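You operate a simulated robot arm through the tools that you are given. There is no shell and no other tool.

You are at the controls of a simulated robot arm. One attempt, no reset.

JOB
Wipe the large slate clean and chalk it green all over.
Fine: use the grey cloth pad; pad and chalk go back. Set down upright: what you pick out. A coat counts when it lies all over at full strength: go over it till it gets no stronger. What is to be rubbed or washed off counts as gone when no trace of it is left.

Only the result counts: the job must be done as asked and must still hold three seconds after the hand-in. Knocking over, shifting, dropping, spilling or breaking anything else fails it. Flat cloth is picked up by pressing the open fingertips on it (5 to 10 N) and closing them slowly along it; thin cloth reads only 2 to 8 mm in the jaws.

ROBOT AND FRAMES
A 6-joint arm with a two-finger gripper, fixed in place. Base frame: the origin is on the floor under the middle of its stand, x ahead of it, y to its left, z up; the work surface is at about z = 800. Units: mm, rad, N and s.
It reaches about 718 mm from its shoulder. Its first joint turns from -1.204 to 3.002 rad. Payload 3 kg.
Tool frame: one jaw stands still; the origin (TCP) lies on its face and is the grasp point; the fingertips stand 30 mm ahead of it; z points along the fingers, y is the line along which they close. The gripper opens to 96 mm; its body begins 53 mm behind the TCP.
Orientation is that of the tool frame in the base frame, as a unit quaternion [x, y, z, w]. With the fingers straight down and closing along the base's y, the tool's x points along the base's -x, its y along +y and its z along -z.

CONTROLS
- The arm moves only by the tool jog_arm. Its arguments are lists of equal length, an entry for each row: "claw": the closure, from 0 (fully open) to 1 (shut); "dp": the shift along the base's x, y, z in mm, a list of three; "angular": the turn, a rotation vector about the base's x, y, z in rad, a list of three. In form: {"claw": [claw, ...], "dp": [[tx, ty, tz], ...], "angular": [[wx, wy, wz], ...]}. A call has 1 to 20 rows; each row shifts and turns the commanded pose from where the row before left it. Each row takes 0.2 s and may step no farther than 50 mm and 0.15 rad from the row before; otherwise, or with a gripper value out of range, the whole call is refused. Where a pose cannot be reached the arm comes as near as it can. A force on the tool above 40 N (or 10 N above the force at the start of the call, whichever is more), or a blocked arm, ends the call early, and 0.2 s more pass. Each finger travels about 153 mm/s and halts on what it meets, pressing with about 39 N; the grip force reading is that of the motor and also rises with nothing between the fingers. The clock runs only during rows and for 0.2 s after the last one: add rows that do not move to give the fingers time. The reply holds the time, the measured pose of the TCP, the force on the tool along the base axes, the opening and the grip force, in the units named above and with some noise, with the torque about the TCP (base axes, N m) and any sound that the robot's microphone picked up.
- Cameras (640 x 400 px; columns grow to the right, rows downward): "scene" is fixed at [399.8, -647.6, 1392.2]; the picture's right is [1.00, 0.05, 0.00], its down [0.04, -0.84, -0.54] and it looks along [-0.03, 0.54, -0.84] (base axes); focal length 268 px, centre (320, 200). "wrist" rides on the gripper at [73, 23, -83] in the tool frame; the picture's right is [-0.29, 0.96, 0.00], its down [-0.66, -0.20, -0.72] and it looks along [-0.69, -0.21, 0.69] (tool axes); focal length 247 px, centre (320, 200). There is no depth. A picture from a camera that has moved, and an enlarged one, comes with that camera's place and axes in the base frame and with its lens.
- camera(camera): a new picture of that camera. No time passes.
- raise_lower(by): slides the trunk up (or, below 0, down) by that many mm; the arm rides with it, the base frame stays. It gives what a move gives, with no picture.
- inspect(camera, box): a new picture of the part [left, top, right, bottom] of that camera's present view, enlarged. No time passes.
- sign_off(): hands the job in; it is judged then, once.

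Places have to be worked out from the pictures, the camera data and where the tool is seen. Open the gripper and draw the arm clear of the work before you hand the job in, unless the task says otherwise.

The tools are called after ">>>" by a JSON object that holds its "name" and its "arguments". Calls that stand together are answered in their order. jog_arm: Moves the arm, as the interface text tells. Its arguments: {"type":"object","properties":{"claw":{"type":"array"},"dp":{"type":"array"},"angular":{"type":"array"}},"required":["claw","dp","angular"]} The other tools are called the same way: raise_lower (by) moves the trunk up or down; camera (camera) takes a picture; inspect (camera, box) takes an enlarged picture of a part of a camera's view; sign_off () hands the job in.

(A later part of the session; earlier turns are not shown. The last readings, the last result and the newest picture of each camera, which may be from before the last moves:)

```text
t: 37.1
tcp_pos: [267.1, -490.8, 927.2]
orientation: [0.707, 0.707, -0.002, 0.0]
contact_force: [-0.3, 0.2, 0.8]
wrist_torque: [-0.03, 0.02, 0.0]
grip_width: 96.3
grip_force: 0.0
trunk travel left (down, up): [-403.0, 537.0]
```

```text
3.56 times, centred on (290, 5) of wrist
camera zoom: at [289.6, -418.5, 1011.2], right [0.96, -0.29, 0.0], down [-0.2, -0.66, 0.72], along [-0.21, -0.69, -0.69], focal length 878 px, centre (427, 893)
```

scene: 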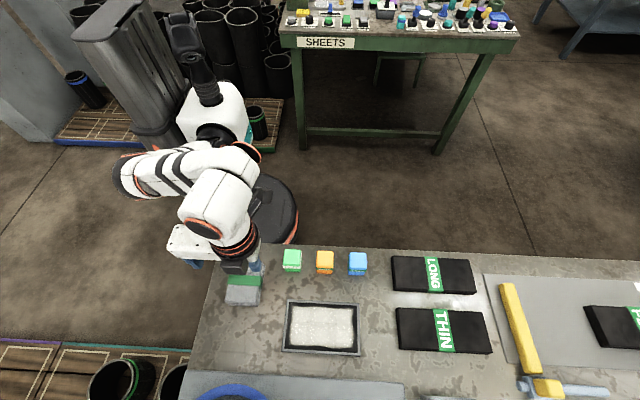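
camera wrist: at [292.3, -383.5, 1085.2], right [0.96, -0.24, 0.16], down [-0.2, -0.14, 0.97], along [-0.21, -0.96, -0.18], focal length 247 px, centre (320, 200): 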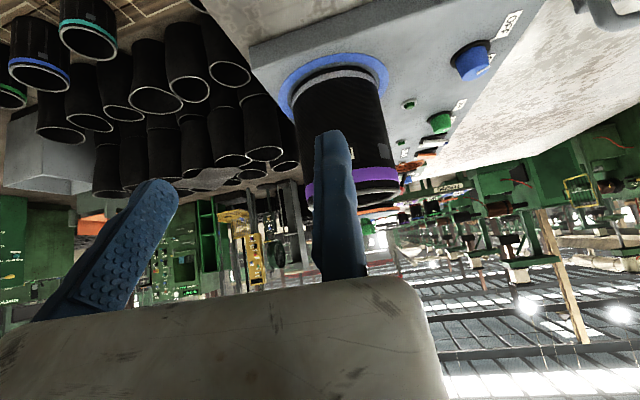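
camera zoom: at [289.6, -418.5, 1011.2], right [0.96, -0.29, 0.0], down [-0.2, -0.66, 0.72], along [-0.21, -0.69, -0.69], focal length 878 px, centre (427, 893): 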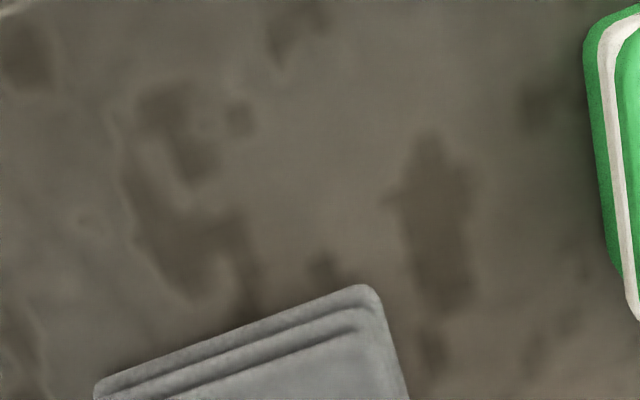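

The pad's top is about z 830 (30 mm thick), spanning x ≈198–266 with its y centre near -497. I shift the fixed jaw to x≈272 and y≈-498, then lower the trunk to bring the fingertips well above the table first.

>>> {"name": "jog_arm", "arguments": {"claw": [0, 0], "dp": [[5, -6, 0], [0, 0, 0]], "angular": [[0, 0, 0], [0, 0, 0]]}}

>>> {"name": "raise_lower", "arguments": {"by": -55}}

>>> {"name": "inspect", "arguments": {"camera": "wrist", "box": [0, 0, 640, 10]}}

>>> {"name": "inspect", "arguments": {"camera": "scene", "box": [190, 240, 290, 310]}}

```text
t: 37.7
tcp_pos: [271.9, -496.8, 927.7]
orientation: [0.708, 0.707, -0.002, 0.0]
contact_force: [-0.2, 0.2, -0.5]
wrist_torque: [0.02, -0.03, -0.02]
grip_width: 96.1
grip_force: 0.0
trunk travel left (down, up): [-403.0, 537.0]
```

```text
t: 38.7
tcp_pos: [273.0, -496.7, 873.7]
orientation: [0.707, 0.707, 0.0, 0.0]
contact_force: [0.3, -0.4, -0.2]
wrist_torque: [-0.01, 0.0, 0.0]
grip_width: 95.9
grip_force: 0.0
trunk travel left (down, up): [-348.0, 592.0]
```

```text
1.00 times, centred on (320, 5) of wrist (not enlarged: the box is as wide or as high as the picture)
camera zoom: at [295.5, -423.1, 956.3], right [0.96, -0.29, 0.0], down [-0.2, -0.66, 0.72], along [-0.21, -0.69, -0.69], focal length 247 px, centre (320, 395)
```

zoom: 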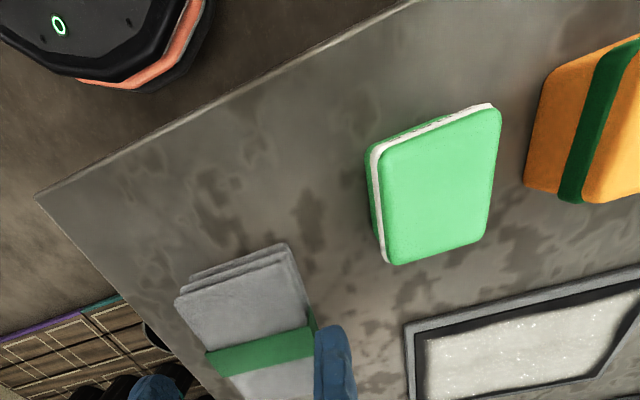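

```text
5.71 times, centred on (240, 275) of scene
camera zoom: at [399.8, -647.6, 1392.2], right [1.0, 0.05, 0.0], down [0.04, -0.84, -0.54], along [-0.03, 0.54, -0.84], focal length 1532 px, centre (777, -229)
```

zoom: 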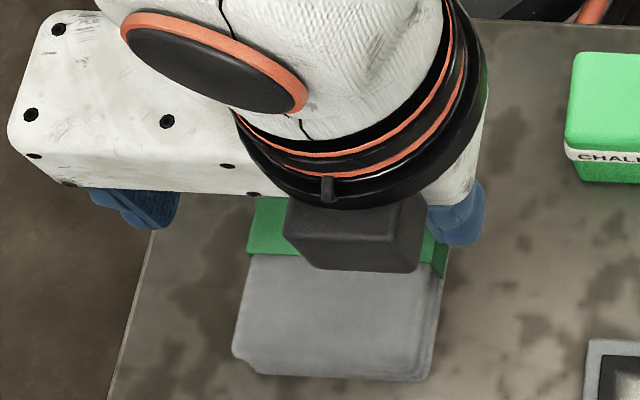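

The fixed finger stands about 5–6 mm right of the pad's strap edge. I lower the trunk another 35 mm so the tips sit at about z 808.

>>> {"name": "raise_lower", "arguments": {"by": -35}}

>>> {"name": "inspect", "arguments": {"camera": "scene", "box": [190, 240, 290, 310]}}

>>> {"name": "inspect", "arguments": {"camera": "wrist", "box": [0, 0, 640, 10]}}

```text
t: 39.5
tcp_pos: [272.7, -496.2, 838.2]
orientation: [0.706, 0.708, -0.001, 0.0]
contact_force: [-0.2, -0.2, 0.8]
wrist_torque: [-0.01, -0.04, -0.01]
grip_width: 96.0
grip_force: 0.1
trunk travel left (down, up): [-313.0, 627.0]
```

```text
5.71 times, centred on (240, 275) of scene
camera zoom: at [399.8, -647.6, 1392.2], right [1.0, 0.05, 0.0], down [0.04, -0.84, -0.54], along [-0.03, 0.54, -0.84], focal length 1532 px, centre (777, -229)
```

zoom: 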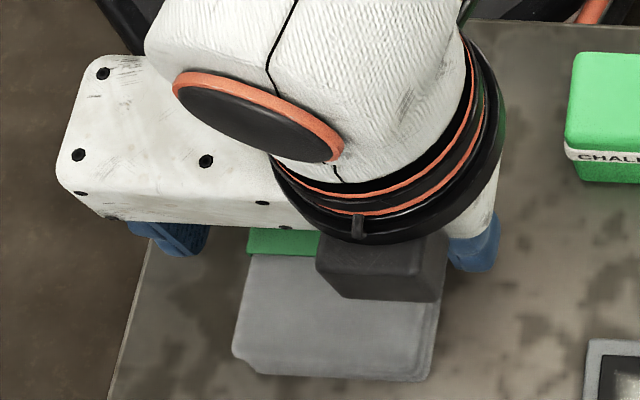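

```text
1.00 times, centred on (320, 5) of wrist (not enlarged: the box is as wide or as high as the picture)
camera zoom: at [295.5, -423.1, 921.3], right [0.96, -0.29, 0.0], down [-0.2, -0.66, 0.72], along [-0.21, -0.69, -0.69], focal length 247 px, centre (320, 395)
```

zoom: 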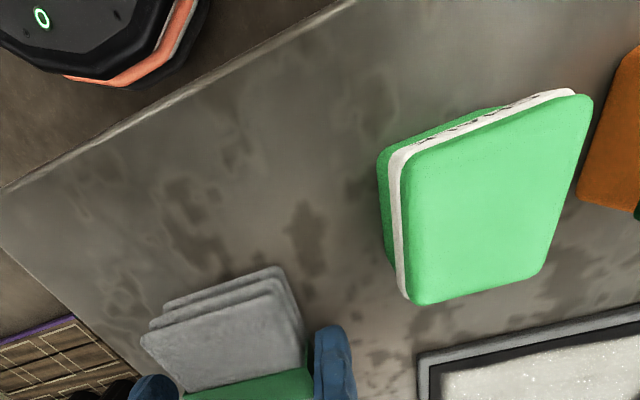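

The jaws straddle the pad. I nudge the fixed jaw 4 mm nearer and then close gradually.

>>> {"name": "jog_arm", "arguments": {"claw": [0, 0.05, 0.1, 0.15, 0.19, 0.22, 0.25, 0.27, 0.27], "dp": [[-4, 0, 0], [0, 0, 0], [0, 0, 0], [0, 0, 0], [0, 0, 0], [0, 0, 0], [0, 0, 0], [0, 0, 0], [0, 0, 0]], "angular": [[0, 0, 0], [0, 0, 0], [0, 0, 0], [0, 0, 0], [0, 0, 0], [0, 0, 0], [0, 0, 0], [0, 0, 0], [0, 0, 0]]}}

```text
t: 41.5
tcp_pos: [270.5, -497.3, 838.2]
orientation: [0.707, 0.707, -0.002, 0.0]
contact_force: [-0.6, 0.0, -0.2]
wrist_torque: [-0.01, -0.01, -0.01]
grip_width: 70.1
grip_force: 0.0
trunk travel left (down, up): [-313.0, 627.0]
```

Width is 70 mm with no contact yet; I keep closing in small steps.

>>> {"name": "jog_arm", "arguments": {"claw": [0.285, 0.3, 0.315, 0.33, 0.35, 0.37, 0.37], "dp": [[0, 0, 0], [0, 0, 0], [0, 0, 0], [0, 0, 0], [0, 0, 0], [0, 0, 0], [0, 0, 0]], "angular": [[0, 0, 0], [0, 0, 0], [0, 0, 0], [0, 0, 0], [0, 0, 0], [0, 0, 0], [0, 0, 0]]}}

```text
t: 43.1
tcp_pos: [269.6, -496.6, 836.8]
orientation: [0.707, 0.707, -0.001, 0.001]
contact_force: [-1.1, 0.3, 0.4]
wrist_torque: [0.0, -0.01, 0.0]
grip_width: 64.0
grip_force: 38.4
trunk travel left (down, up): [-313.0, 627.0]
```

The pad is held (64 mm, 38 N). I raise it with the trunk and check.

>>> {"name": "raise_lower", "arguments": {"by": 100}}

>>> {"name": "inspect", "arguments": {"camera": "scene", "box": [180, 200, 320, 310]}}

>>> {"name": "inspect", "arguments": {"camera": "wrist", "box": [100, 0, 540, 200]}}

```text
t: 44.4
tcp_pos: [269.3, -496.3, 936.8]
orientation: [0.707, 0.707, -0.002, 0.0]
contact_force: [0.1, 0.2, -1.0]
wrist_torque: [0.01, -0.01, 0.0]
grip_width: 64.0
grip_force: 39.4
trunk travel left (down, up): [-413.0, 527.0]
```

```text
3.64 times, centred on (250, 255) of scene
camera zoom: at [399.8, -647.6, 1392.2], right [1.0, 0.05, 0.0], down [0.04, -0.84, -0.54], along [-0.03, 0.54, -0.84], focal length 975 px, centre (574, 0)
```

zoom: 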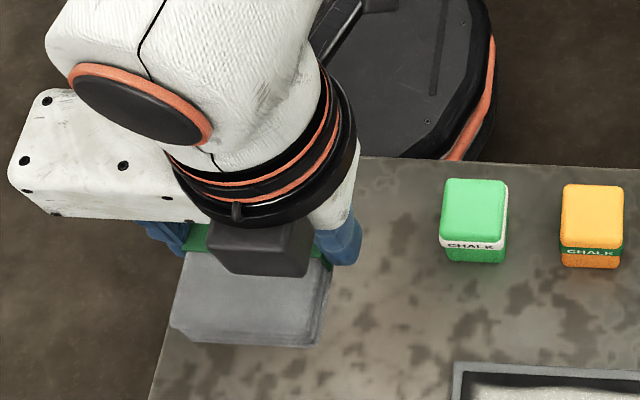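

```text
1.45 times, centred on (320, 100) of wrist
camera zoom: at [292.5, -423.2, 1020.9], right [0.96, -0.29, 0.0], down [-0.2, -0.66, 0.72], along [-0.21, -0.69, -0.69], focal length 359 px, centre (320, 346)
```

zoom: 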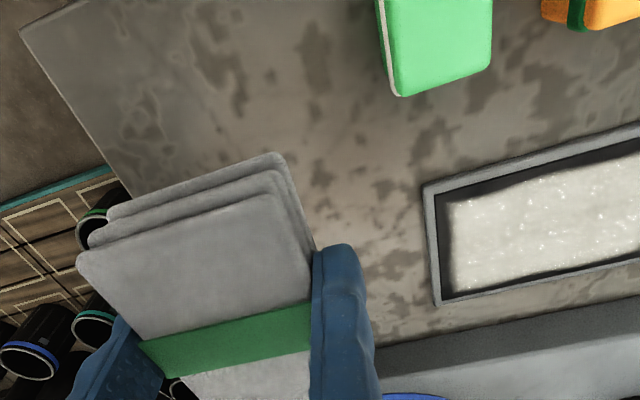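

The pad is lifted securely. I raise the trunk more and then jog across toward the slate while coming down in trunk terms.

>>> {"name": "raise_lower", "arguments": {"by": 120}}

>>> {"name": "jog_arm", "arguments": {"claw": [0.5, 0.5, 0.5, 0.5, 0.5, 0.5, 0.5], "dp": [[18, 0, -16], [18, 0, -16], [18, 0, -16], [18, 0, -16], [18, 0, -16], [18, 0, -16], [0, 0, 0]], "angular": [[0, 0, 0], [0, 0, 0], [0, 0, 0], [0, 0, 0], [0, 0, 0], [0, 0, 0], [0, 0, 0]]}}

```text
t: 45.9
tcp_pos: [270.2, -496.5, 1057.7]
orientation: [0.707, 0.707, -0.002, 0.0]
contact_force: [0.5, -0.8, -0.7]
wrist_torque: [0.0, 0.0, -0.02]
grip_width: 63.4
grip_force: 39.4
trunk travel left (down, up): [-533.0, 407.0]
```

```text
t: 47.5
tcp_pos: [378.4, -497.0, 961.5]
orientation: [0.707, 0.707, -0.002, 0.001]
contact_force: [0.2, 0.2, 0.2]
wrist_torque: [0.03, 0.02, 0.01]
grip_width: 63.9
grip_force: 39.2
trunk travel left (down, up): [-533.0, 407.0]
```

Next I yaw +90° so the pad's long side lies along the slate's long side.

>>> {"name": "jog_arm", "arguments": {"claw": [0.5, 0.5, 0.5, 0.5, 0.5, 0.5, 0.5, 0.5, 0.5, 0.5, 0.5, 0.5], "dp": [[0, 0, 0], [0, 0, 0], [0, 0, 0], [0, 0, 0], [0, 0, 0], [0, 0, 0], [2, -4, 0], [4, -8, 0], [4, -8, 0], [4, -8, 0], [4, -8, 0], [0, 0, 0]], "angular": [[0, 0, 0.1428], [0, 0, 0.1428], [0, 0, 0.1428], [0, 0, 0.1428], [0, 0, 0.1428], [0, 0, 0.1428], [0, 0, 0.1428], [0, 0, 0.1428], [0, 0, 0.1428], [0, 0, 0.1428], [0, 0, 0.1428], [0, 0, 0]]}}

>>> {"name": "camera", "arguments": {"camera": "wrist"}}

>>> {"name": "inspect", "arguments": {"camera": "scene", "box": [240, 220, 420, 370]}}

```text
t: 50.1
tcp_pos: [395.0, -532.2, 962.1]
orientation: [-0.001, 1.0, -0.001, 0.001]
contact_force: [0.3, 0.6, -0.6]
wrist_torque: [0.04, 0.03, -0.02]
grip_width: 63.7
grip_force: 39.2
trunk travel left (down, up): [-533.0, 407.0]
```

```text
taken
camera wrist: at [321.2, -510.2, 1045.7], right [0.29, 0.96, 0.0], down [0.66, -0.2, 0.72], along [0.69, -0.21, -0.69], focal length 247 px, centre (320, 200)
```

wrist: 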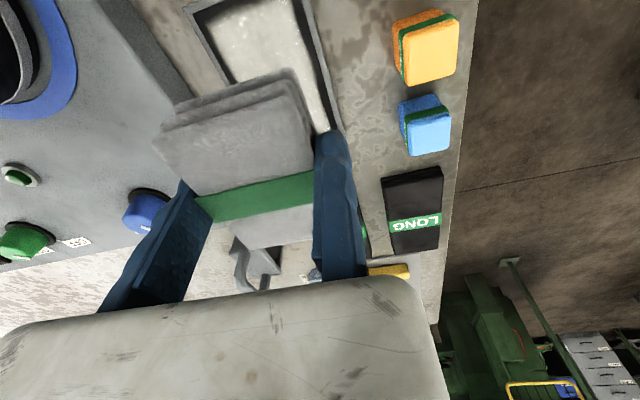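

```text
2.67 times, centred on (330, 295) of scene
camera zoom: at [399.8, -647.6, 1392.2], right [1.0, 0.05, 0.0], down [0.04, -0.84, -0.54], along [-0.03, 0.54, -0.84], focal length 715 px, centre (293, -53)
```

zoom: 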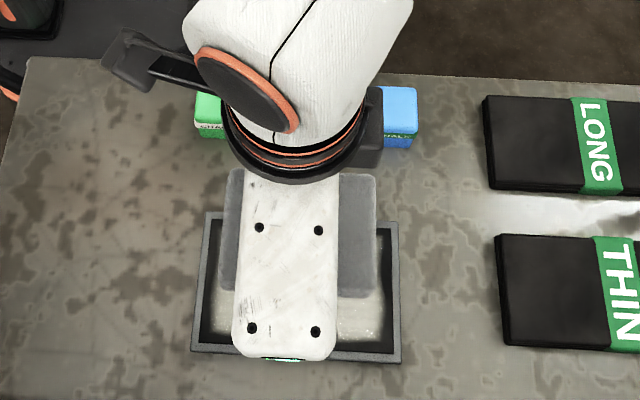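

The pad is over the slate, well aligned with it. The slate is centred at about (397.5,-573.5), so I set the TCP to (397.5,-541.5) and come down.

>>> {"name": "jog_arm", "arguments": {"claw": [0.5, 0.5, 0.5, 0.5, 0.5, 0.5], "dp": [[2.5, -9, -25], [0, 0, -25], [0, 0, -25], [0, 0, -20], [0, 0, -10], [0, 0, 0]], "angular": [[0, 0, 0], [0, 0, 0], [0, 0, 0], [0, 0, 0], [0, 0, 0], [0, 0, 0]]}}

>>> {"name": "inspect", "arguments": {"camera": "scene", "box": [260, 240, 400, 370]}}

>>> {"name": "inspect", "arguments": {"camera": "wrist", "box": [60, 0, 400, 200]}}

```text
t: 51.5
tcp_pos: [396.7, -540.1, 855.7]
orientation: [0.0, 1.0, -0.001, 0.001]
contact_force: [0.1, 0.2, -1.4]
wrist_torque: [0.05, -0.01, 0.02]
grip_width: 63.6
grip_force: 39.2
trunk travel left (down, up): [-533.0, 407.0]
```

```text
3.08 times, centred on (330, 305) of scene
camera zoom: at [399.8, -647.6, 1392.2], right [1.0, 0.05, 0.0], down [0.04, -0.84, -0.54], along [-0.03, 0.54, -0.84], focal length 825 px, centre (289, -123)
```

zoom: 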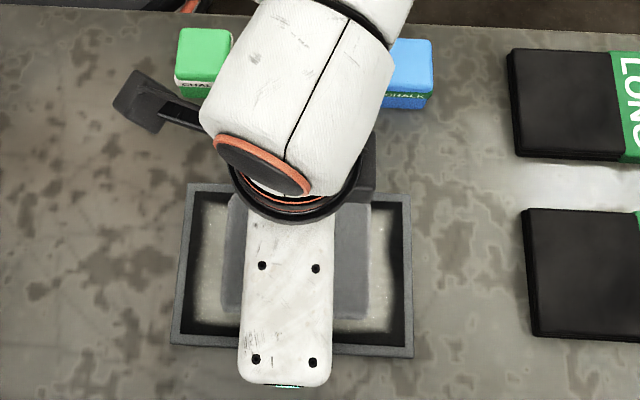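

```text
1.88 times, centred on (230, 100) of wrist
camera zoom: at [323.5, -518.8, 938.5], right [0.29, 0.96, 0.0], down [0.66, -0.2, 0.72], along [0.69, -0.21, -0.69], focal length 465 px, centre (489, 388)
```

zoom: 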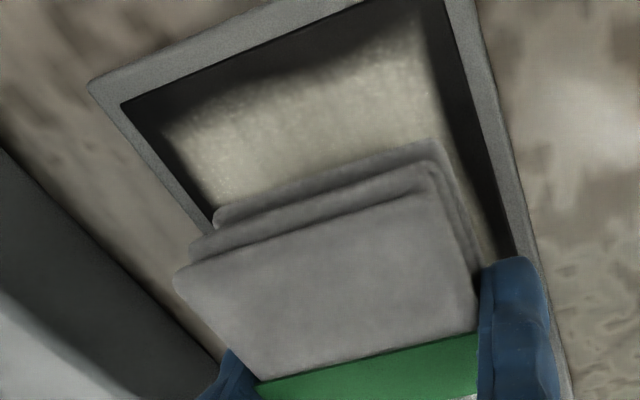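

The pad sits inside the frame's outline. I keep lowering in small steps, watching the force.

>>> {"name": "jog_arm", "arguments": {"claw": [0.5, 0.5, 0.5], "dp": [[0, 0, -4], [0, 0, -4], [0, 0, 0]], "angular": [[0, 0, 0], [0, 0, 0], [0, 0, 0]]}}

>>> {"name": "jog_arm", "arguments": {"claw": [0.5, 0.5, 0.5], "dp": [[0, 0, -1.5], [0, 0, -1.5], [0, 0, 0]], "angular": [[0, 0, 0], [0, 0, 0], [0, 0, 0]]}}

```text
t: 52.3
tcp_pos: [398.8, -540.7, 849.4]
orientation: [0.0, 1.0, -0.001, 0.0]
contact_force: [0.1, -0.1, -0.6]
wrist_torque: [0.05, 0.01, 0.01]
grip_width: 64.0
grip_force: 39.3
trunk travel left (down, up): [-533.0, 407.0]
```

```text
t: 53.1
tcp_pos: [398.7, -539.7, 845.5]
orientation: [-0.001, 1.0, -0.001, 0.001]
contact_force: [-0.1, -0.7, 3.3]
wrist_torque: [0.0, -0.04, 0.02]
grip_width: 64.0
grip_force: 39.1
trunk travel left (down, up): [-533.0, 407.0]
```

First hint of contact (3 N) at TCP z 845.5. I go down another millimetre at a time.

>>> {"name": "jog_arm", "arguments": {"claw": [0.5, 0.5], "dp": [[0, 0, -1], [0, 0, 0]], "angular": [[0, 0, 0], [0, 0, 0]]}}

>>> {"name": "jog_arm", "arguments": {"claw": [0.5, 0.5], "dp": [[0, 0, -1], [0, 0, 0]], "angular": [[0, 0, 0], [0, 0, 0]]}}

>>> {"name": "inspect", "arguments": {"camera": "wrist", "box": [60, 0, 400, 200]}}

```text
t: 53.7
tcp_pos: [397.8, -540.4, 847.7]
orientation: [-0.001, 1.0, -0.002, 0.001]
contact_force: [0.8, -0.5, 7.5]
wrist_torque: [-0.01, -0.01, 0.0]
grip_width: 63.7
grip_force: 39.4
trunk travel left (down, up): [-533.0, 407.0]
```

```text
t: 54.3
tcp_pos: [397.9, -540.6, 845.7]
orientation: [0.0, 1.0, -0.002, 0.002]
contact_force: [-0.1, -1.3, 12.5]
wrist_torque: [-0.11, 0.14, 0.0]
grip_width: 63.8
grip_force: 39.5
trunk travel left (down, up): [-533.0, 407.0]
```

```text
1.88 times, centred on (230, 100) of wrist
camera zoom: at [324.2, -518.2, 928.7], right [0.29, 0.96, 0.0], down [0.66, -0.2, 0.73], along [0.69, -0.21, -0.69], focal length 465 px, centre (489, 388)
```

zoom: 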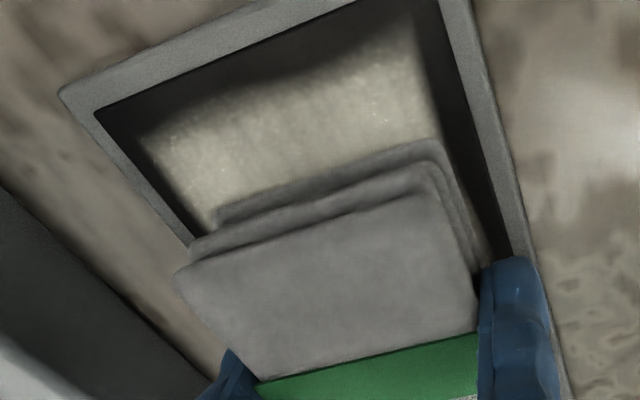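

Contact is about 12 N on the slate face. I make a first gentle wiping stroke along x and watch the lateral force.

>>> {"name": "jog_arm", "arguments": {"claw": [0.5, 0.5, 0.5, 0.5], "dp": [[-4, 0, 0], [-4, 0, 0], [-4, 0, 0], [0, 0, 0]], "angular": [[0, 0, 0], [0, 0, 0], [0, 0, 0], [0, 0, 0]]}}

>>> {"name": "jog_arm", "arguments": {"claw": [0.5, 0.5, 0.5, 0.5, 0.5, 0.5, 0.5], "dp": [[6, 0, 0], [6, 0, 0], [6, 0, 0], [6, 0, 0], [6, 0, 0], [4, 0, 0], [0, 0, 0]], "angular": [[0, 0, 0], [0, 0, 0], [0, 0, 0], [0, 0, 0], [0, 0, 0], [0, 0, 0], [0, 0, 0]]}}

>>> {"name": "inspect", "arguments": {"camera": "wrist", "box": [60, 0, 400, 200]}}

>>> {"name": "inspect", "arguments": {"camera": "scene", "box": [260, 270, 400, 370]}}

```text
t: 55.3
tcp_pos: [387.9, -539.9, 845.5]
orientation: [0.0, 1.0, -0.001, 0.001]
contact_force: [7.6, 0.1, 12.0]
wrist_torque: [-0.2, -0.32, 0.14]
grip_width: 63.8
grip_force: 38.9
trunk travel left (down, up): [-533.0, 407.0]
```

```text
t: 56.9
tcp_pos: [416.8, -539.9, 845.1]
orientation: [-0.001, 1.0, -0.002, 0.002]
contact_force: [-6.4, -1.4, 14.2]
wrist_torque: [-0.28, 0.36, -0.11]
grip_width: 63.9
grip_force: 39.4
trunk travel left (down, up): [-533.0, 407.0]
```

```text
1.88 times, centred on (230, 100) of wrist
camera zoom: at [343.3, -517.2, 928.3], right [0.29, 0.96, 0.0], down [0.66, -0.2, 0.73], along [0.69, -0.21, -0.69], focal length 465 px, centre (489, 388)
```

zoom: 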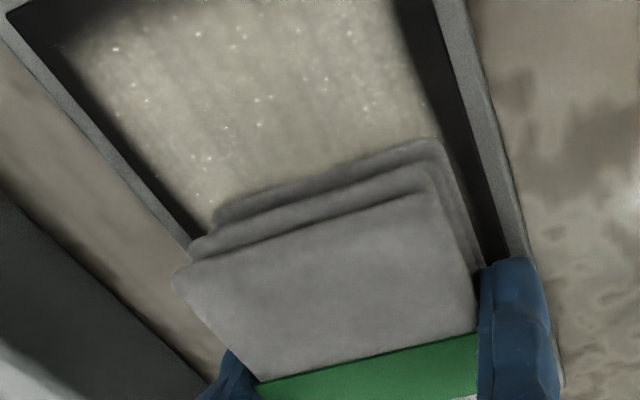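

```text
4.00 times, centred on (330, 320) of scene
camera zoom: at [399.8, -647.6, 1392.2], right [1.0, 0.05, 0.0], down [0.04, -0.84, -0.54], along [-0.03, 0.54, -0.84], focal length 1072 px, centre (280, -280)
```

zoom: 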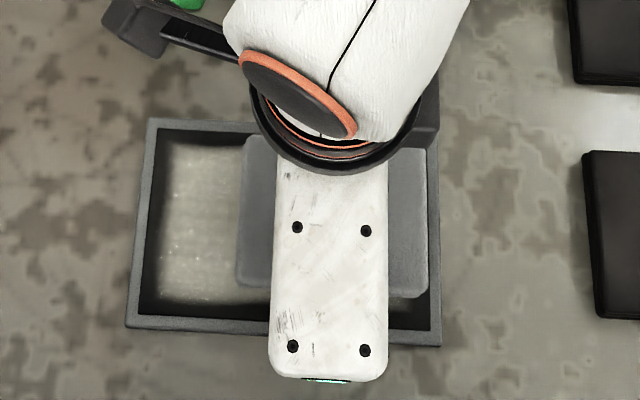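

Friction is about 6–7 N, steady and fine. I now make longer strokes over the slate's full width.

>>> {"name": "jog_arm", "arguments": {"claw": [0.5, 0.5, 0.5, 0.5, 0.5, 0.5, 0.5, 0.5, 0.5, 0.5, 0.5, 0.5, 0.5, 0.5, 0.5, 0.5, 0.5, 0.5, 0.5], "dp": [[-7, 0, 0], [-7, 0, 0], [-7, 0, 0], [-7, 0, 0], [-7, 0, 0], [-6, 0, 0], [7, 0, 0], [7, 0, 0], [7, 0, 0], [7, 0, 0], [7, 0, 0], [6, 0, 0], [-7, 0, 0], [-7, 0, 0], [-7, 0, 0], [-7, 0, 0], [-7, 0, 0], [-6, 0, 0], [0, 0, 0]], "angular": [[0, 0, 0], [0, 0, 0], [0, 0, 0], [0, 0, 0], [0, 0, 0], [0, 0, 0], [0, 0, 0], [0, 0, 0], [0, 0, 0], [0, 0, 0], [0, 0, 0], [0, 0, 0], [0, 0, 0], [0, 0, 0], [0, 0, 0], [0, 0, 0], [0, 0, 0], [0, 0, 0], [0, 0, 0]]}}

>>> {"name": "inspect", "arguments": {"camera": "wrist", "box": [60, 0, 400, 200]}}

>>> {"name": "inspect", "arguments": {"camera": "scene", "box": [260, 270, 400, 370]}}

```text
t: 60.9
tcp_pos: [379.6, -538.5, 844.5]
orientation: [0.0, 1.0, -0.003, 0.002]
contact_force: [7.5, -1.3, 18.9]
wrist_torque: [-0.37, -0.18, 0.16]
grip_width: 63.9
grip_force: 39.1
trunk travel left (down, up): [-533.0, 407.0]
```

```text
1.88 times, centred on (230, 100) of wrist
camera zoom: at [304.8, -517.2, 928.1], right [0.29, 0.96, 0.0], down [0.66, -0.2, 0.73], along [0.69, -0.22, -0.69], focal length 465 px, centre (489, 388)
```

zoom: 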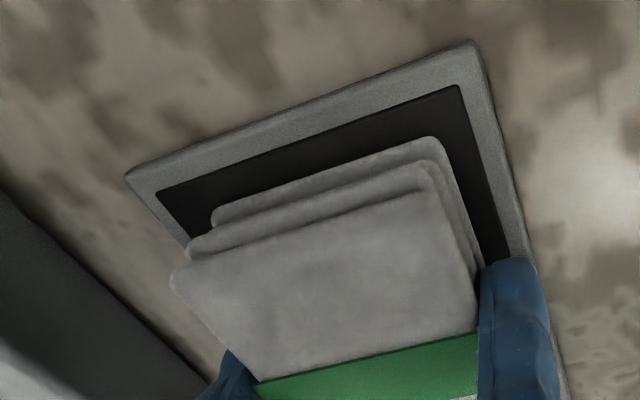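

```text
4.00 times, centred on (330, 320) of scene
camera zoom: at [399.8, -647.6, 1392.2], right [1.0, 0.05, 0.0], down [0.04, -0.84, -0.54], along [-0.03, 0.54, -0.84], focal length 1072 px, centre (280, -280)
```

zoom: 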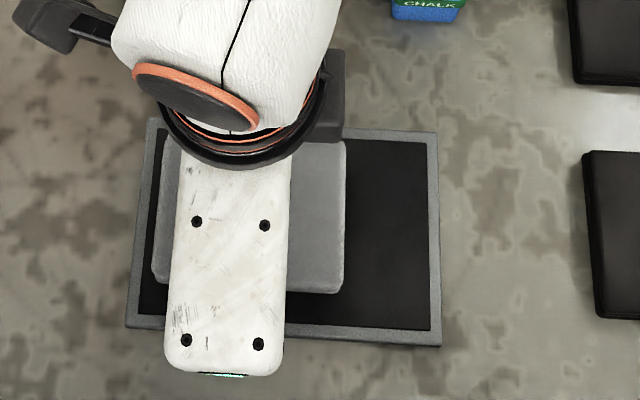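

The wiped area is black and clean. I now shift in -y for another pass, then +y, covering the margins too.

>>> {"name": "jog_arm", "arguments": {"claw": [0.5, 0.5, 0.5, 0.5, 0.5, 0.5, 0.5, 0.5, 0.5, 0.5, 0.5, 0.5, 0.5, 0.5, 0.5, 0.5, 0.5, 0.5, 0.5, 0.5], "dp": [[-4, 0, 0.5], [0, -3, 0], [0, -3, 0], [7, 0, 0], [7, 0, 0], [7, 0, 0], [7, 0, 0], [7, 0, 0], [7, 0, 0], [2, 0, 0], [0, 4, 0], [0, 4, 0], [0, 4, 0], [-7, 0, 0], [-7, 0, 0], [-7, 0, 0], [-7, 0, 0], [-7, 0, 0], [-7, 0, 0], [-2, 0, 0]], "angular": [[0, 0, 0], [0, 0, 0], [0, 0, 0], [0, 0, 0], [0, 0, 0], [0, 0, 0], [0, 0, 0], [0, 0, 0], [0, 0, 0], [0, 0, 0], [0, 0, 0], [0, 0, 0], [0, 0, 0], [0, 0, 0], [0, 0, 0], [0, 0, 0], [0, 0, 0], [0, 0, 0], [0, 0, 0], [0, 0, 0]]}}

>>> {"name": "inspect", "arguments": {"camera": "wrist", "box": [60, 0, 400, 200]}}

>>> {"name": "inspect", "arguments": {"camera": "scene", "box": [260, 270, 400, 370]}}

```text
t: 65.1
tcp_pos: [375.9, -533.3, 845.8]
orientation: [-0.002, 1.0, -0.001, 0.0]
contact_force: [2.7, -0.9, 5.6]
wrist_torque: [-0.09, -0.16, 0.09]
grip_width: 63.7
grip_force: 39.4
trunk travel left (down, up): [-533.0, 407.0]
```

```text
1.88 times, centred on (230, 100) of wrist
camera zoom: at [301.9, -512.0, 928.4], right [0.29, 0.96, 0.0], down [0.66, -0.2, 0.72], along [0.69, -0.21, -0.69], focal length 465 px, centre (489, 388)
```

zoom: 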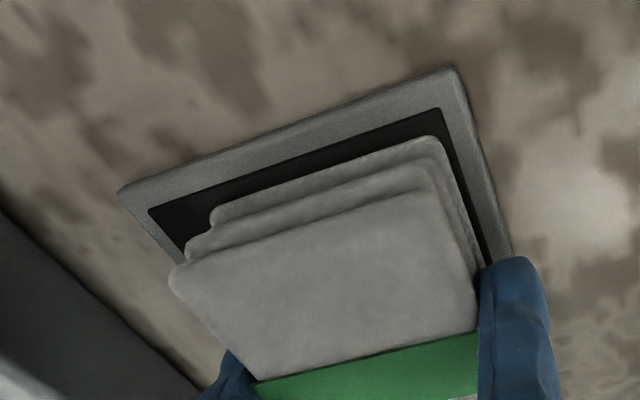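

```text
4.00 times, centred on (330, 320) of scene
camera zoom: at [399.8, -647.6, 1392.2], right [1.0, 0.05, 0.0], down [0.04, -0.84, -0.54], along [-0.03, 0.54, -0.84], focal length 1072 px, centre (280, -280)
```

zoom: 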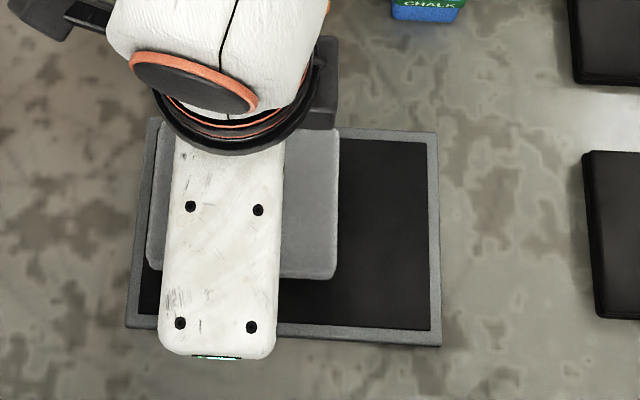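

Clean so far. One more pass at the left end across y, then I lift to inspect the slate.

>>> {"name": "jog_arm", "arguments": {"claw": [0.5, 0.5, 0.5, 0.5, 0.5, 0.5, 0.5, 0.5, 0.5, 0.5, 0.5, 0.5, 0.5, 0.5, 0.5, 0.5, 0.5, 0.5], "dp": [[-4, 0, -0.5], [0, -4, 0], [0, -4, 0], [0, -4, 0], [7, 0, 0], [7, 0, 0], [7, 0, 0], [7, 0, 0], [7, 0, 0], [7, 0, 0], [3, 0, 0], [0, 4, 0], [0, 4, 0], [0, 4, 0], [0, -6, 0], [0, 0, 20], [0, 0, 40], [0, 0, 20]], "angular": [[0, 0, 0], [0, 0, 0], [0, 0, 0], [0, 0, 0], [0, 0, 0], [0, 0, 0], [0, 0, 0], [0, 0, 0], [0, 0, 0], [0, 0, 0], [0, 0, 0], [0, 0, 0], [0, 0, 0], [0, 0, 0], [0, 0, 0], [0, 0, 0], [0, 0, 0], [0, 0, 0]]}}

>>> {"name": "inspect", "arguments": {"camera": "wrist", "box": [60, 0, 400, 200]}}

>>> {"name": "inspect", "arguments": {"camera": "scene", "box": [260, 270, 400, 370]}}

```text
t: 68.9
tcp_pos: [417.6, -539.7, 922.0]
orientation: [-0.002, 1.0, 0.0, 0.0]
contact_force: [0.2, 0.5, 0.0]
wrist_torque: [0.03, 0.03, 0.0]
grip_width: 63.7
grip_force: 38.6
trunk travel left (down, up): [-533.0, 407.0]
```

```text
1.88 times, centred on (230, 100) of wrist
camera zoom: at [344.6, -517.5, 1004.8], right [0.29, 0.96, 0.0], down [0.66, -0.2, 0.72], along [0.69, -0.21, -0.69], focal length 465 px, centre (489, 388)
```

zoom: 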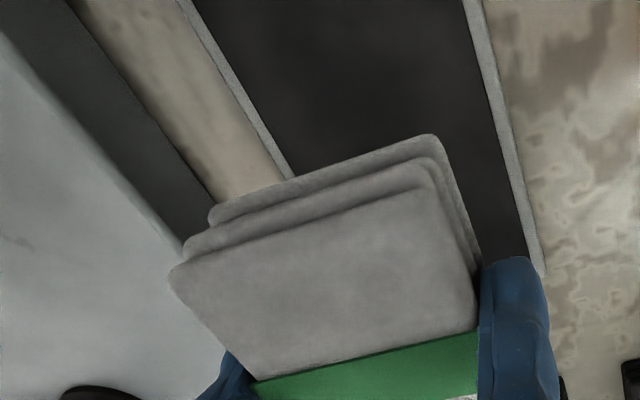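

```text
4.00 times, centred on (330, 320) of scene
camera zoom: at [399.8, -647.6, 1392.2], right [1.0, 0.05, 0.0], down [0.04, -0.84, -0.54], along [-0.03, 0.54, -0.84], focal length 1072 px, centre (280, -280)
```

zoom: 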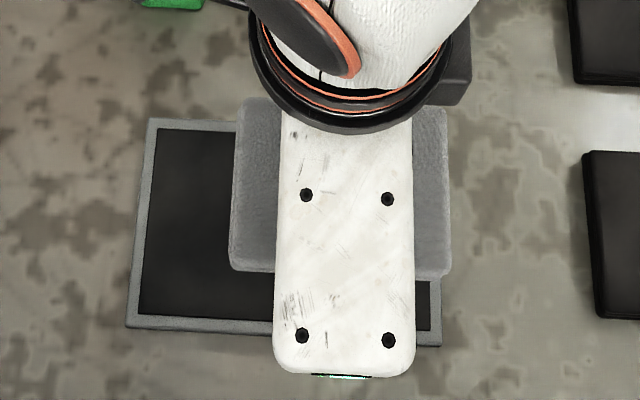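

The slate looks clean. I move back along my path, yawing -90° again, and take a closer look at the slate from there.

>>> {"name": "jog_arm", "arguments": {"claw": [0.5, 0.5, 0.5, 0.5, 0.5, 0.5, 0.5, 0.5, 0.5, 0.5, 0.5, 0.5, 0.5, 0.5], "dp": [[-13, 14, 14], [-13, 14, 13], [-13, 14, 13], [0, 0, 0], [0, 0, 0], [0, 0, 0], [0, 0, 0], [0, 0, 0], [0, 0, 0], [0, 0, 0], [0, 0, 0], [0, 0, 0], [0, 0, 0], [0, 0, 0]], "angular": [[0, 0, 0], [0, 0, -0.1428], [0, 0, -0.1428], [0, 0, -0.1428], [0, 0, -0.1428], [0, 0, -0.1428], [0, 0, -0.1428], [0, 0, -0.1428], [0, 0, -0.1428], [0, 0, -0.1428], [0, 0, -0.1428], [0, 0, -0.1428], [0, 0, 0], [0, 0, 0]]}}

>>> {"name": "inspect", "arguments": {"camera": "scene", "box": [275, 290, 375, 365]}}

>>> {"name": "inspect", "arguments": {"camera": "wrist", "box": [260, 0, 640, 200]}}

```text
t: 71.9
tcp_pos: [415.6, -539.3, 923.2]
orientation: [0.707, 0.707, -0.001, 0.0]
contact_force: [0.9, -0.3, -0.9]
wrist_torque: [0.0, -0.02, 0.03]
grip_width: 63.8
grip_force: 39.0
out of reach, approached as far as the arm can: row 1, 2, 3
trunk travel left (down, up): [-533.0, 407.0]
```

```text
5.33 times, centred on (325, 328) of scene
camera zoom: at [399.8, -647.6, 1392.2], right [1.0, 0.05, 0.0], down [0.04, -0.84, -0.54], along [-0.03, 0.54, -0.84], focal length 1430 px, centre (293, -480)
```

zoom: 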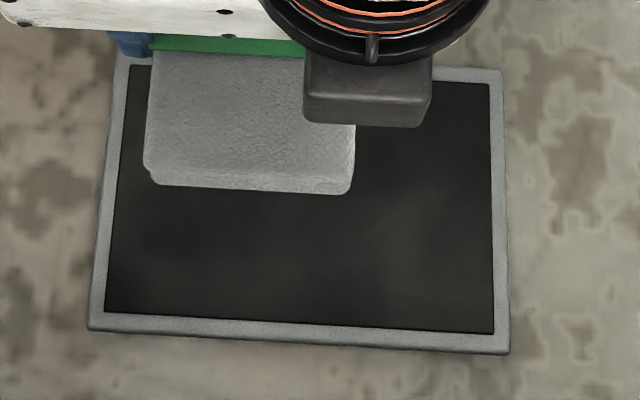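

```text
1.68 times, centred on (450, 100) of wrist
camera zoom: at [437.2, -465.0, 1007.5], right [0.96, -0.29, 0.0], down [-0.2, -0.66, 0.72], along [-0.21, -0.69, -0.69], focal length 416 px, centre (101, 368)
```

zoom: 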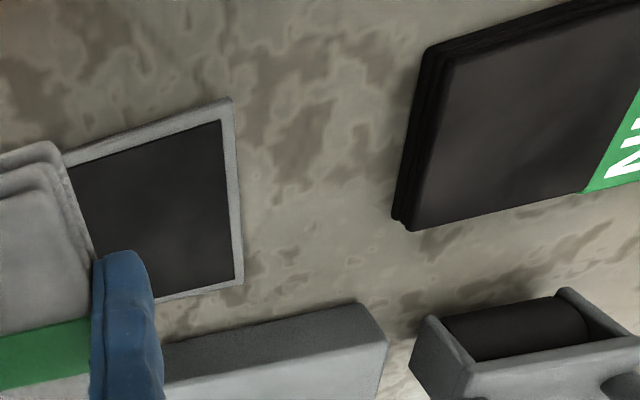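

The slate reads dark all over, though I want to rule out faint residue. I zoom in further on the visible parts.

>>> {"name": "inspect", "arguments": {"camera": "scene", "box": [280, 318, 330, 356]}}

>>> {"name": "inspect", "arguments": {"camera": "scene", "box": [320, 300, 372, 360]}}

```text
10.53 times, centred on (305, 337) of scene
camera zoom: at [399.8, -647.6, 1392.2], right [1.0, 0.05, 0.0], down [0.04, -0.84, -0.54], along [-0.03, 0.54, -0.84], focal length 2822 px, centre (478, -1242)
```

zoom: 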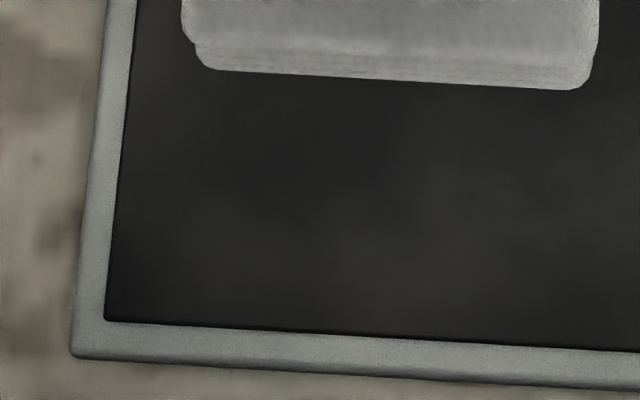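

```text
6.67 times, centred on (346, 330) of scene
camera zoom: at [399.8, -647.6, 1392.2], right [1.0, 0.05, 0.0], down [0.04, -0.84, -0.54], along [-0.03, 0.54, -0.84], focal length 1788 px, centre (147, -667)
```

zoom: 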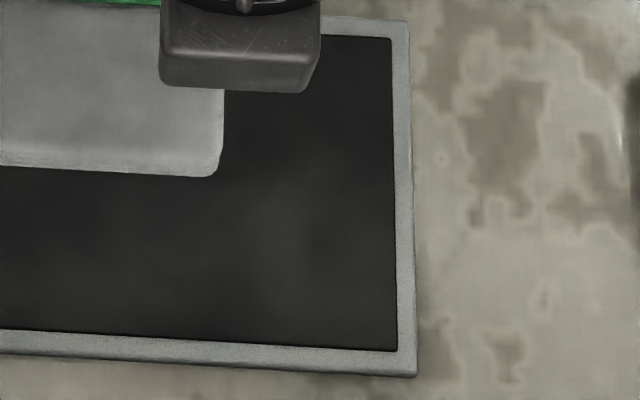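

It looks clean apart from soft reflections. Since green will hide any residue later, I turn back +90° and give it one more full wipe to be sure.

>>> {"name": "jog_arm", "arguments": {"claw": [0.5, 0.5, 0.5, 0.5, 0.5, 0.5, 0.5, 0.5, 0.5, 0.5, 0.5, 0.5, 0.5, 0.5, 0.5, 0.5], "dp": [[0, 0, 0], [0, 0, 0], [0, 0, 0], [0, 0, 0], [0, 0, 0], [0, 0, 0], [0, 0, 0], [0, 0, 0], [0, 0, 0], [0, 0, 0], [0, 0, 0], [2, -3, -20], [2, -3, -20], [1, -1, -20], [0, 0, -10], [0, 0, 0]], "angular": [[0, 0, 0.1428], [0, 0, 0.1428], [0, 0, 0.1428], [0, 0, 0.1428], [0, 0, 0.1428], [0, 0, 0.1428], [0, 0, 0.1428], [0, 0, 0.1428], [0, 0, 0.1428], [0, 0, 0.1428], [0, 0, 0.1428], [0, 0, 0], [0, 0, 0], [0, 0, 0], [0, 0, 0], [0, 0, 0]]}}

```text
t: 75.3
tcp_pos: [417.8, -551.1, 886.5]
orientation: [0.0, 1.0, 0.0, 0.0]
contact_force: [1.0, -0.4, -0.5]
wrist_torque: [0.02, -0.01, 0.01]
grip_width: 63.6
grip_force: 39.4
out of reach, approached as far as the arm can: row 12, 13, 14
trunk travel left (down, up): [-533.0, 407.0]
```

Odd: the way down was partly refused where it worked before. I check the arm's shape.

>>> {"name": "camera", "arguments": {"camera": "scene"}}

>>> {"name": "jog_arm", "arguments": {"claw": [0.5, 0.5, 0.5, 0.5], "dp": [[-5, 3, -5], [-5, 3, -5], [-5, 3, -5], [0, 0, 0]], "angular": [[0, 0, 0], [0, 0, 0], [0, 0, 0], [0, 0, 0]]}}

```text
taken
```

scene: 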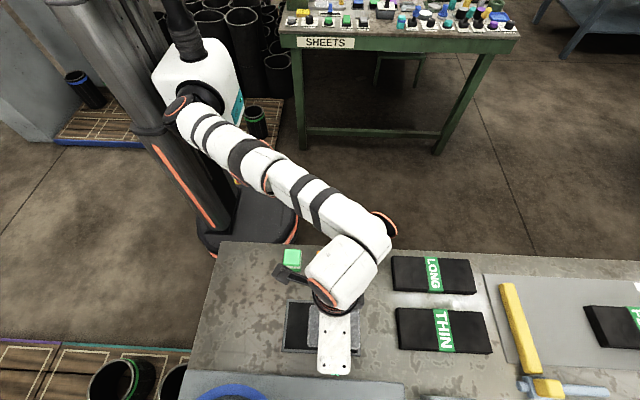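

```text
t: 76.3
tcp_pos: [419.1, -550.3, 885.4]
orientation: [0.001, 1.0, -0.001, 0.0]
contact_force: [0.7, 1.2, -0.3]
wrist_torque: [0.02, 0.02, -0.01]
grip_width: 63.9
grip_force: 38.6
out of reach, approached as far as the arm can: row 1, 2, 3
trunk travel left (down, up): [-533.0, 407.0]
```

The arm is fully straight, i.e. stuck at its stretched singularity. I try one larger step straight back toward the shoulder.

>>> {"name": "jog_arm", "arguments": {"claw": [0.5, 0.5], "dp": [[-30, 32, -11], [0, 0, 0]], "angular": [[0, 0, 0], [0, 0, 0]]}}

```text
t: 76.9
tcp_pos: [418.9, -549.7, 885.9]
orientation: [-0.001, 1.0, 0.0, 0.0]
contact_force: [-0.1, 0.7, 0.1]
wrist_torque: [-0.01, -0.02, 0.02]
grip_width: 63.7
grip_force: 39.2
out of reach, approached as far as the arm can: row 1
trunk travel left (down, up): [-533.0, 407.0]
```

Stuck in the radial direction. A sideways move in the arm's plane (+x,+y) should bend the elbow the permitted way, so I try that.

>>> {"name": "jog_arm", "arguments": {"claw": [0.5, 0.5, 0.5], "dp": [[7, 14, 3], [6, 14, 2], [0, 0, 0]], "angular": [[0, 0, 0], [0, 0, 0], [0, 0, 0]]}}

```text
t: 77.7
tcp_pos: [432.0, -522.8, 890.9]
orientation: [0.0, 1.0, 0.0, 0.001]
contact_force: [0.0, -0.5, -0.3]
wrist_torque: [0.03, 0.0, -0.01]
grip_width: 63.9
grip_force: 38.5
out of reach, approached as far as the arm can: row 1
trunk travel left (down, up): [-533.0, 407.0]
```

Free again. I raise the trunk by 60 mm for more reach margin, then return over the slate and lower the pad.

>>> {"name": "raise_lower", "arguments": {"by": 60}}

>>> {"name": "jog_arm", "arguments": {"claw": [0.5, 0.5, 0.5, 0.5, 0.5, 0.5, 0.5, 0.5], "dp": [[-12, 0, -20], [-12, -5, -20], [-8, -7, -20], [0, -7, -15], [0, 0, -15], [0, 0, -8], [0, 0, -4], [0, 0, 0]], "angular": [[0, 0, 0], [0, 0, 0], [0, 0, 0], [0, 0, 0], [0, 0, 0], [0, 0, 0], [0, 0, 0], [0, 0, 0]]}}

```text
t: 78.7
tcp_pos: [430.8, -523.4, 952.5]
orientation: [0.0, 1.0, 0.0, 0.001]
contact_force: [-0.6, 0.0, -1.3]
wrist_torque: [0.0, 0.01, 0.02]
grip_width: 63.8
grip_force: 38.8
trunk travel left (down, up): [-593.0, 347.0]
```

```text
t: 80.5
tcp_pos: [398.5, -539.8, 848.8]
orientation: [0.0, 1.0, -0.001, 0.001]
contact_force: [0.3, -0.4, -0.1]
wrist_torque: [0.05, 0.01, -0.01]
grip_width: 63.7
grip_force: 38.6
trunk travel left (down, up): [-593.0, 347.0]
```

Now the extra wipe: press down lightly and run passes at three y offsets.

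>>> {"name": "jog_arm", "arguments": {"claw": [0.5, 0.5, 0.5, 0.5, 0.5, 0.5, 0.5, 0.5, 0.5, 0.5, 0.5, 0.5, 0.5, 0.5, 0.5, 0.5, 0.5, 0.5, 0.5, 0.5], "dp": [[0, 0, -2.5], [0, 0, -2.5], [-8, 0, 0], [-8, 0, 0], [-9, 0, 0], [0, -3.5, 0], [0, -3.5, 0], [8, 0, 0], [8, 0, 0], [8, 0, 0], [8, 0, 0], [8, 0, 0], [9, 0, 0], [0, 3.5, 0], [0, 3.5, 0], [-10, 0, 0], [-10, 0, 0], [-10, 0, 0], [-10, 0, 0], [-9, 0, 0]], "angular": [[0, 0, 0], [0, 0, 0], [0, 0, 0], [0, 0, 0], [0, 0, 0], [0, 0, 0], [0, 0, 0], [0, 0, 0], [0, 0, 0], [0, 0, 0], [0, 0, 0], [0, 0, 0], [0, 0, 0], [0, 0, 0], [0, 0, 0], [0, 0, 0], [0, 0, 0], [0, 0, 0], [0, 0, 0], [0, 0, 0]]}}

>>> {"name": "jog_arm", "arguments": {"claw": [0.5, 0.5, 0.5, 0.5, 0.5, 0.5, 0.5, 0.5, 0.5, 0.5, 0.5, 0.5, 0.5, 0.5, 0.5, 0.5], "dp": [[0, 3.5, 0], [0, 3.5, 0], [0, 1.5, 0], [10, 0, 0], [10, 0, 0], [10, 0, 0], [10, 0, 0], [10, 0, 0], [0, -5, 0], [0, -5, 0], [0, -5, 0], [-10, 0, 0], [-10, 0, 0], [-10, 0, 0], [-10, 0, 0], [-10, 0, 0]], "angular": [[0, 0, 0], [0, 0, 0], [0, 0, 0], [0, 0, 0], [0, 0, 0], [0, 0, 0], [0, 0, 0], [0, 0, 0], [0, 0, 0], [0, 0, 0], [0, 0, 0], [0, 0, 0], [0, 0, 0], [0, 0, 0], [0, 0, 0], [0, 0, 0]]}}

>>> {"name": "inspect", "arguments": {"camera": "wrist", "box": [60, 0, 400, 200]}}

>>> {"name": "inspect", "arguments": {"camera": "scene", "box": [260, 270, 400, 370]}}

```text
t: 84.7
tcp_pos: [372.2, -541.0, 844.8]
orientation: [0.0, 1.0, -0.001, 0.001]
contact_force: [-1.0, -1.0, 2.6]
wrist_torque: [-0.01, -0.05, -0.01]
grip_width: 63.6
grip_force: 38.8
trunk travel left (down, up): [-593.0, 347.0]
```

```text
t: 88.1
tcp_pos: [374.4, -547.3, 845.1]
orientation: [0.0, 1.0, 0.0, 0.001]
contact_force: [0.4, 0.4, -0.9]
wrist_torque: [0.04, -0.02, -0.03]
grip_width: 63.9
grip_force: 39.4
trunk travel left (down, up): [-593.0, 347.0]
```

```text
1.88 times, centred on (230, 100) of wrist
camera zoom: at [300.7, -524.8, 928.3], right [0.29, 0.96, 0.0], down [0.66, -0.2, 0.72], along [0.69, -0.21, -0.69], focal length 465 px, centre (489, 388)
```

zoom: 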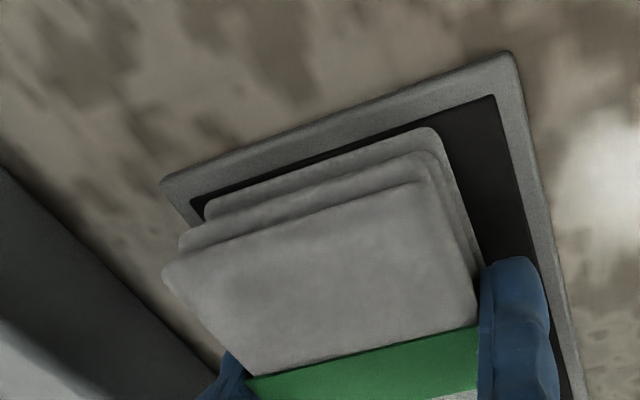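

```text
4.00 times, centred on (330, 320) of scene
camera zoom: at [399.8, -647.6, 1392.2], right [1.0, 0.05, 0.0], down [0.04, -0.84, -0.54], along [-0.03, 0.54, -0.84], focal length 1072 px, centre (280, -280)
```

zoom: 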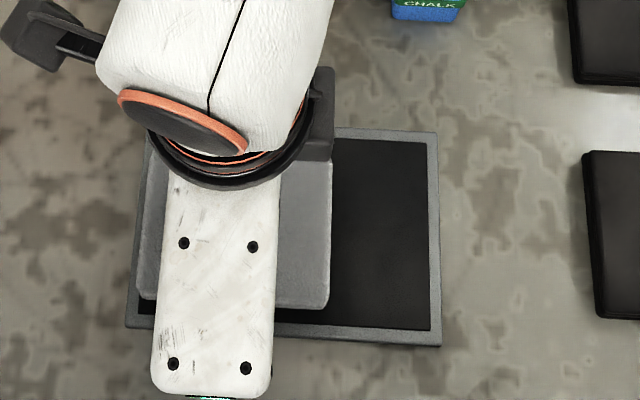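

The force had fallen to near zero, so those strokes were too light. I press a little deeper and repeat the passes.

>>> {"name": "jog_arm", "arguments": {"claw": [0.5, 0.5, 0.5], "dp": [[0, 1, -1.2], [0, 0, -1.2], [0, 0, 0]], "angular": [[0, 0, 0], [0, 0, 0], [0, 0, 0]]}}

```text
t: 88.9
tcp_pos: [373.5, -546.2, 843.8]
orientation: [0.0, 1.0, -0.002, 0.003]
contact_force: [2.6, -7.6, 17.7]
wrist_torque: [-0.27, 0.04, 0.02]
grip_width: 63.8
grip_force: 39.1
trunk travel left (down, up): [-593.0, 347.0]
```

17.7 N now. I run the passes again at this pressure.

>>> {"name": "jog_arm", "arguments": {"claw": [0.5, 0.5, 0.5, 0.5, 0.5, 0.5, 0.5, 0.5, 0.5, 0.5, 0.5, 0.5, 0.5, 0.5, 0.5, 0.5, 0.5, 0.5, 0.5], "dp": [[8, 0, 0], [8, 0, 0], [8, 0, 0], [8, 0, 0], [8, 0, 0], [8, 0, 0], [0, 3, 0], [0, 3, 0], [-8, 0, 0], [-8, 0, 0], [-8, 0, 0], [-8, 0, 0], [-8, 0, 0], [-8, 0, 0], [0, 3, 0], [0, 3, 0], [0, 2, 0], [8, 0, 0], [8, 0, 0]], "angular": [[0, 0, 0], [0, 0, 0], [0, 0, 0], [0, 0, 0], [0, 0, 0], [0, 0, 0], [0, 0, 0], [0, 0, 0], [0, 0, 0], [0, 0, 0], [0, 0, 0], [0, 0, 0], [0, 0, 0], [0, 0, 0], [0, 0, 0], [0, 0, 0], [0, 0, 0], [0, 0, 0], [0, 0, 0]]}}

>>> {"name": "jog_arm", "arguments": {"claw": [0.5, 0.5, 0.5, 0.5, 0.5, 0.5, 0.5, 0.5, 0.5, 0.5, 0.5, 0.5, 0.5, 0.5, 0.5, 0.5, 0.5], "dp": [[8, 0, 0], [8, 0, 0], [8, 0, 0], [8, 0, 0], [0, -4, 0], [0, -4, 0], [-8, 0, 0], [-8, 0, 0], [-8, 0, 0], [-8, 0, 0], [-8, 0, 0], [-8, 0, 0], [8, 0, 0], [8, 0, 0], [8, 0, 0], [0, 0, 10], [0, 0, 25]], "angular": [[0, 0, 0], [0, 0, 0], [0, 0, 0], [0, 0, 0], [0, 0, 0], [0, 0, 0], [0, 0, 0], [0, 0, 0], [0, 0, 0], [0, 0, 0], [0, 0, 0], [0, 0, 0], [0, 0, 0], [0, 0, 0], [0, 0, 0], [0, 0, 0], [0, 0, 0]]}}

>>> {"name": "inspect", "arguments": {"camera": "scene", "box": [260, 270, 400, 370]}}

```text
t: 92.9
tcp_pos: [387.2, -530.2, 843.8]
orientation: [0.0, 1.0, -0.001, 0.002]
contact_force: [-6.5, 1.6, 13.5]
wrist_torque: [-0.48, 0.3, -0.33]
grip_width: 63.8
grip_force: 38.9
trunk travel left (down, up): [-593.0, 347.0]
```

```text
t: 96.5
tcp_pos: [399.6, -540.9, 879.4]
orientation: [0.0, 1.0, 0.0, 0.001]
contact_force: [-0.1, 0.4, 0.2]
wrist_torque: [0.02, -0.01, -0.01]
grip_width: 63.9
grip_force: 39.2
trunk travel left (down, up): [-593.0, 347.0]
```

```text
4.00 times, centred on (330, 320) of scene
camera zoom: at [399.8, -647.6, 1392.2], right [1.0, 0.05, 0.0], down [0.04, -0.84, -0.54], along [-0.03, 0.54, -0.84], focal length 1072 px, centre (280, -280)
```

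zoom: 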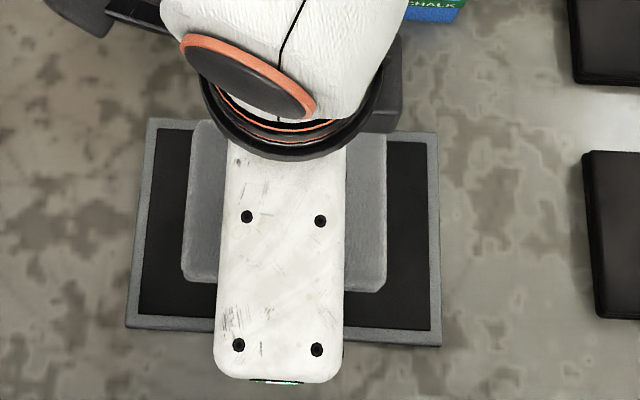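

The slate hasn't moved and is clean. Now I take the pad home: up and back, then yaw -90°.

>>> {"name": "jog_arm", "arguments": {"claw": [0.5, 0.5, 0.5, 0.5, 0.5, 0.5, 0.5, 0.5, 0.5, 0.5, 0.5, 0.5, 0.5, 0.5, 0.5, 0.5], "dp": [[-5, 11, 30], [-5, 11, 30], [-5, 11, 30], [-6, 11, 30], [0, 0, 0], [0, 0, 0], [0, 0, 0], [0, 0, 0], [0, 0, 0], [0, 0, 0], [0, 0, 0], [0, 0, 0], [0, 0, 0], [0, 0, 0], [0, 0, 0], [0, 0, 0]], "angular": [[0, 0, 0], [0, 0, 0], [0, 0, 0], [0, 0, 0], [0, 0, -0.1428], [0, 0, -0.1428], [0, 0, -0.1428], [0, 0, -0.1428], [0, 0, -0.1428], [0, 0, -0.1428], [0, 0, -0.1428], [0, 0, -0.1428], [0, 0, -0.1428], [0, 0, -0.1428], [0, 0, -0.1428], [0, 0, 0]]}}

>>> {"name": "raise_lower", "arguments": {"by": -60}}

>>> {"name": "inspect", "arguments": {"camera": "scene", "box": [275, 290, 375, 365]}}

```text
t: 99.9
tcp_pos: [377.9, -497.4, 997.5]
orientation: [0.708, 0.706, -0.001, 0.0]
contact_force: [0.4, -0.1, -1.2]
wrist_torque: [-0.01, -0.07, 0.0]
grip_width: 63.8
grip_force: 38.8
trunk travel left (down, up): [-593.0, 347.0]
```

```text
t: 100.9
tcp_pos: [377.2, -497.4, 937.2]
orientation: [0.707, 0.707, -0.001, 0.001]
contact_force: [0.0, 0.1, -0.6]
wrist_torque: [0.02, 0.01, -0.02]
grip_width: 63.9
grip_force: 39.0
trunk travel left (down, up): [-533.0, 407.0]
```

```text
5.33 times, centred on (325, 328) of scene
camera zoom: at [399.8, -647.6, 1392.2], right [1.0, 0.05, 0.0], down [0.04, -0.84, -0.54], along [-0.03, 0.54, -0.84], focal length 1430 px, centre (293, -480)
```

zoom: 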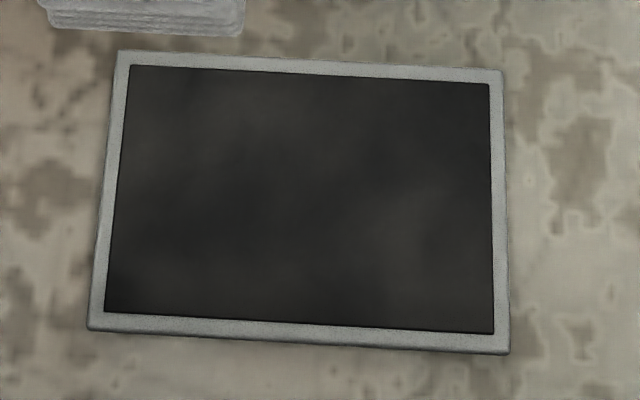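

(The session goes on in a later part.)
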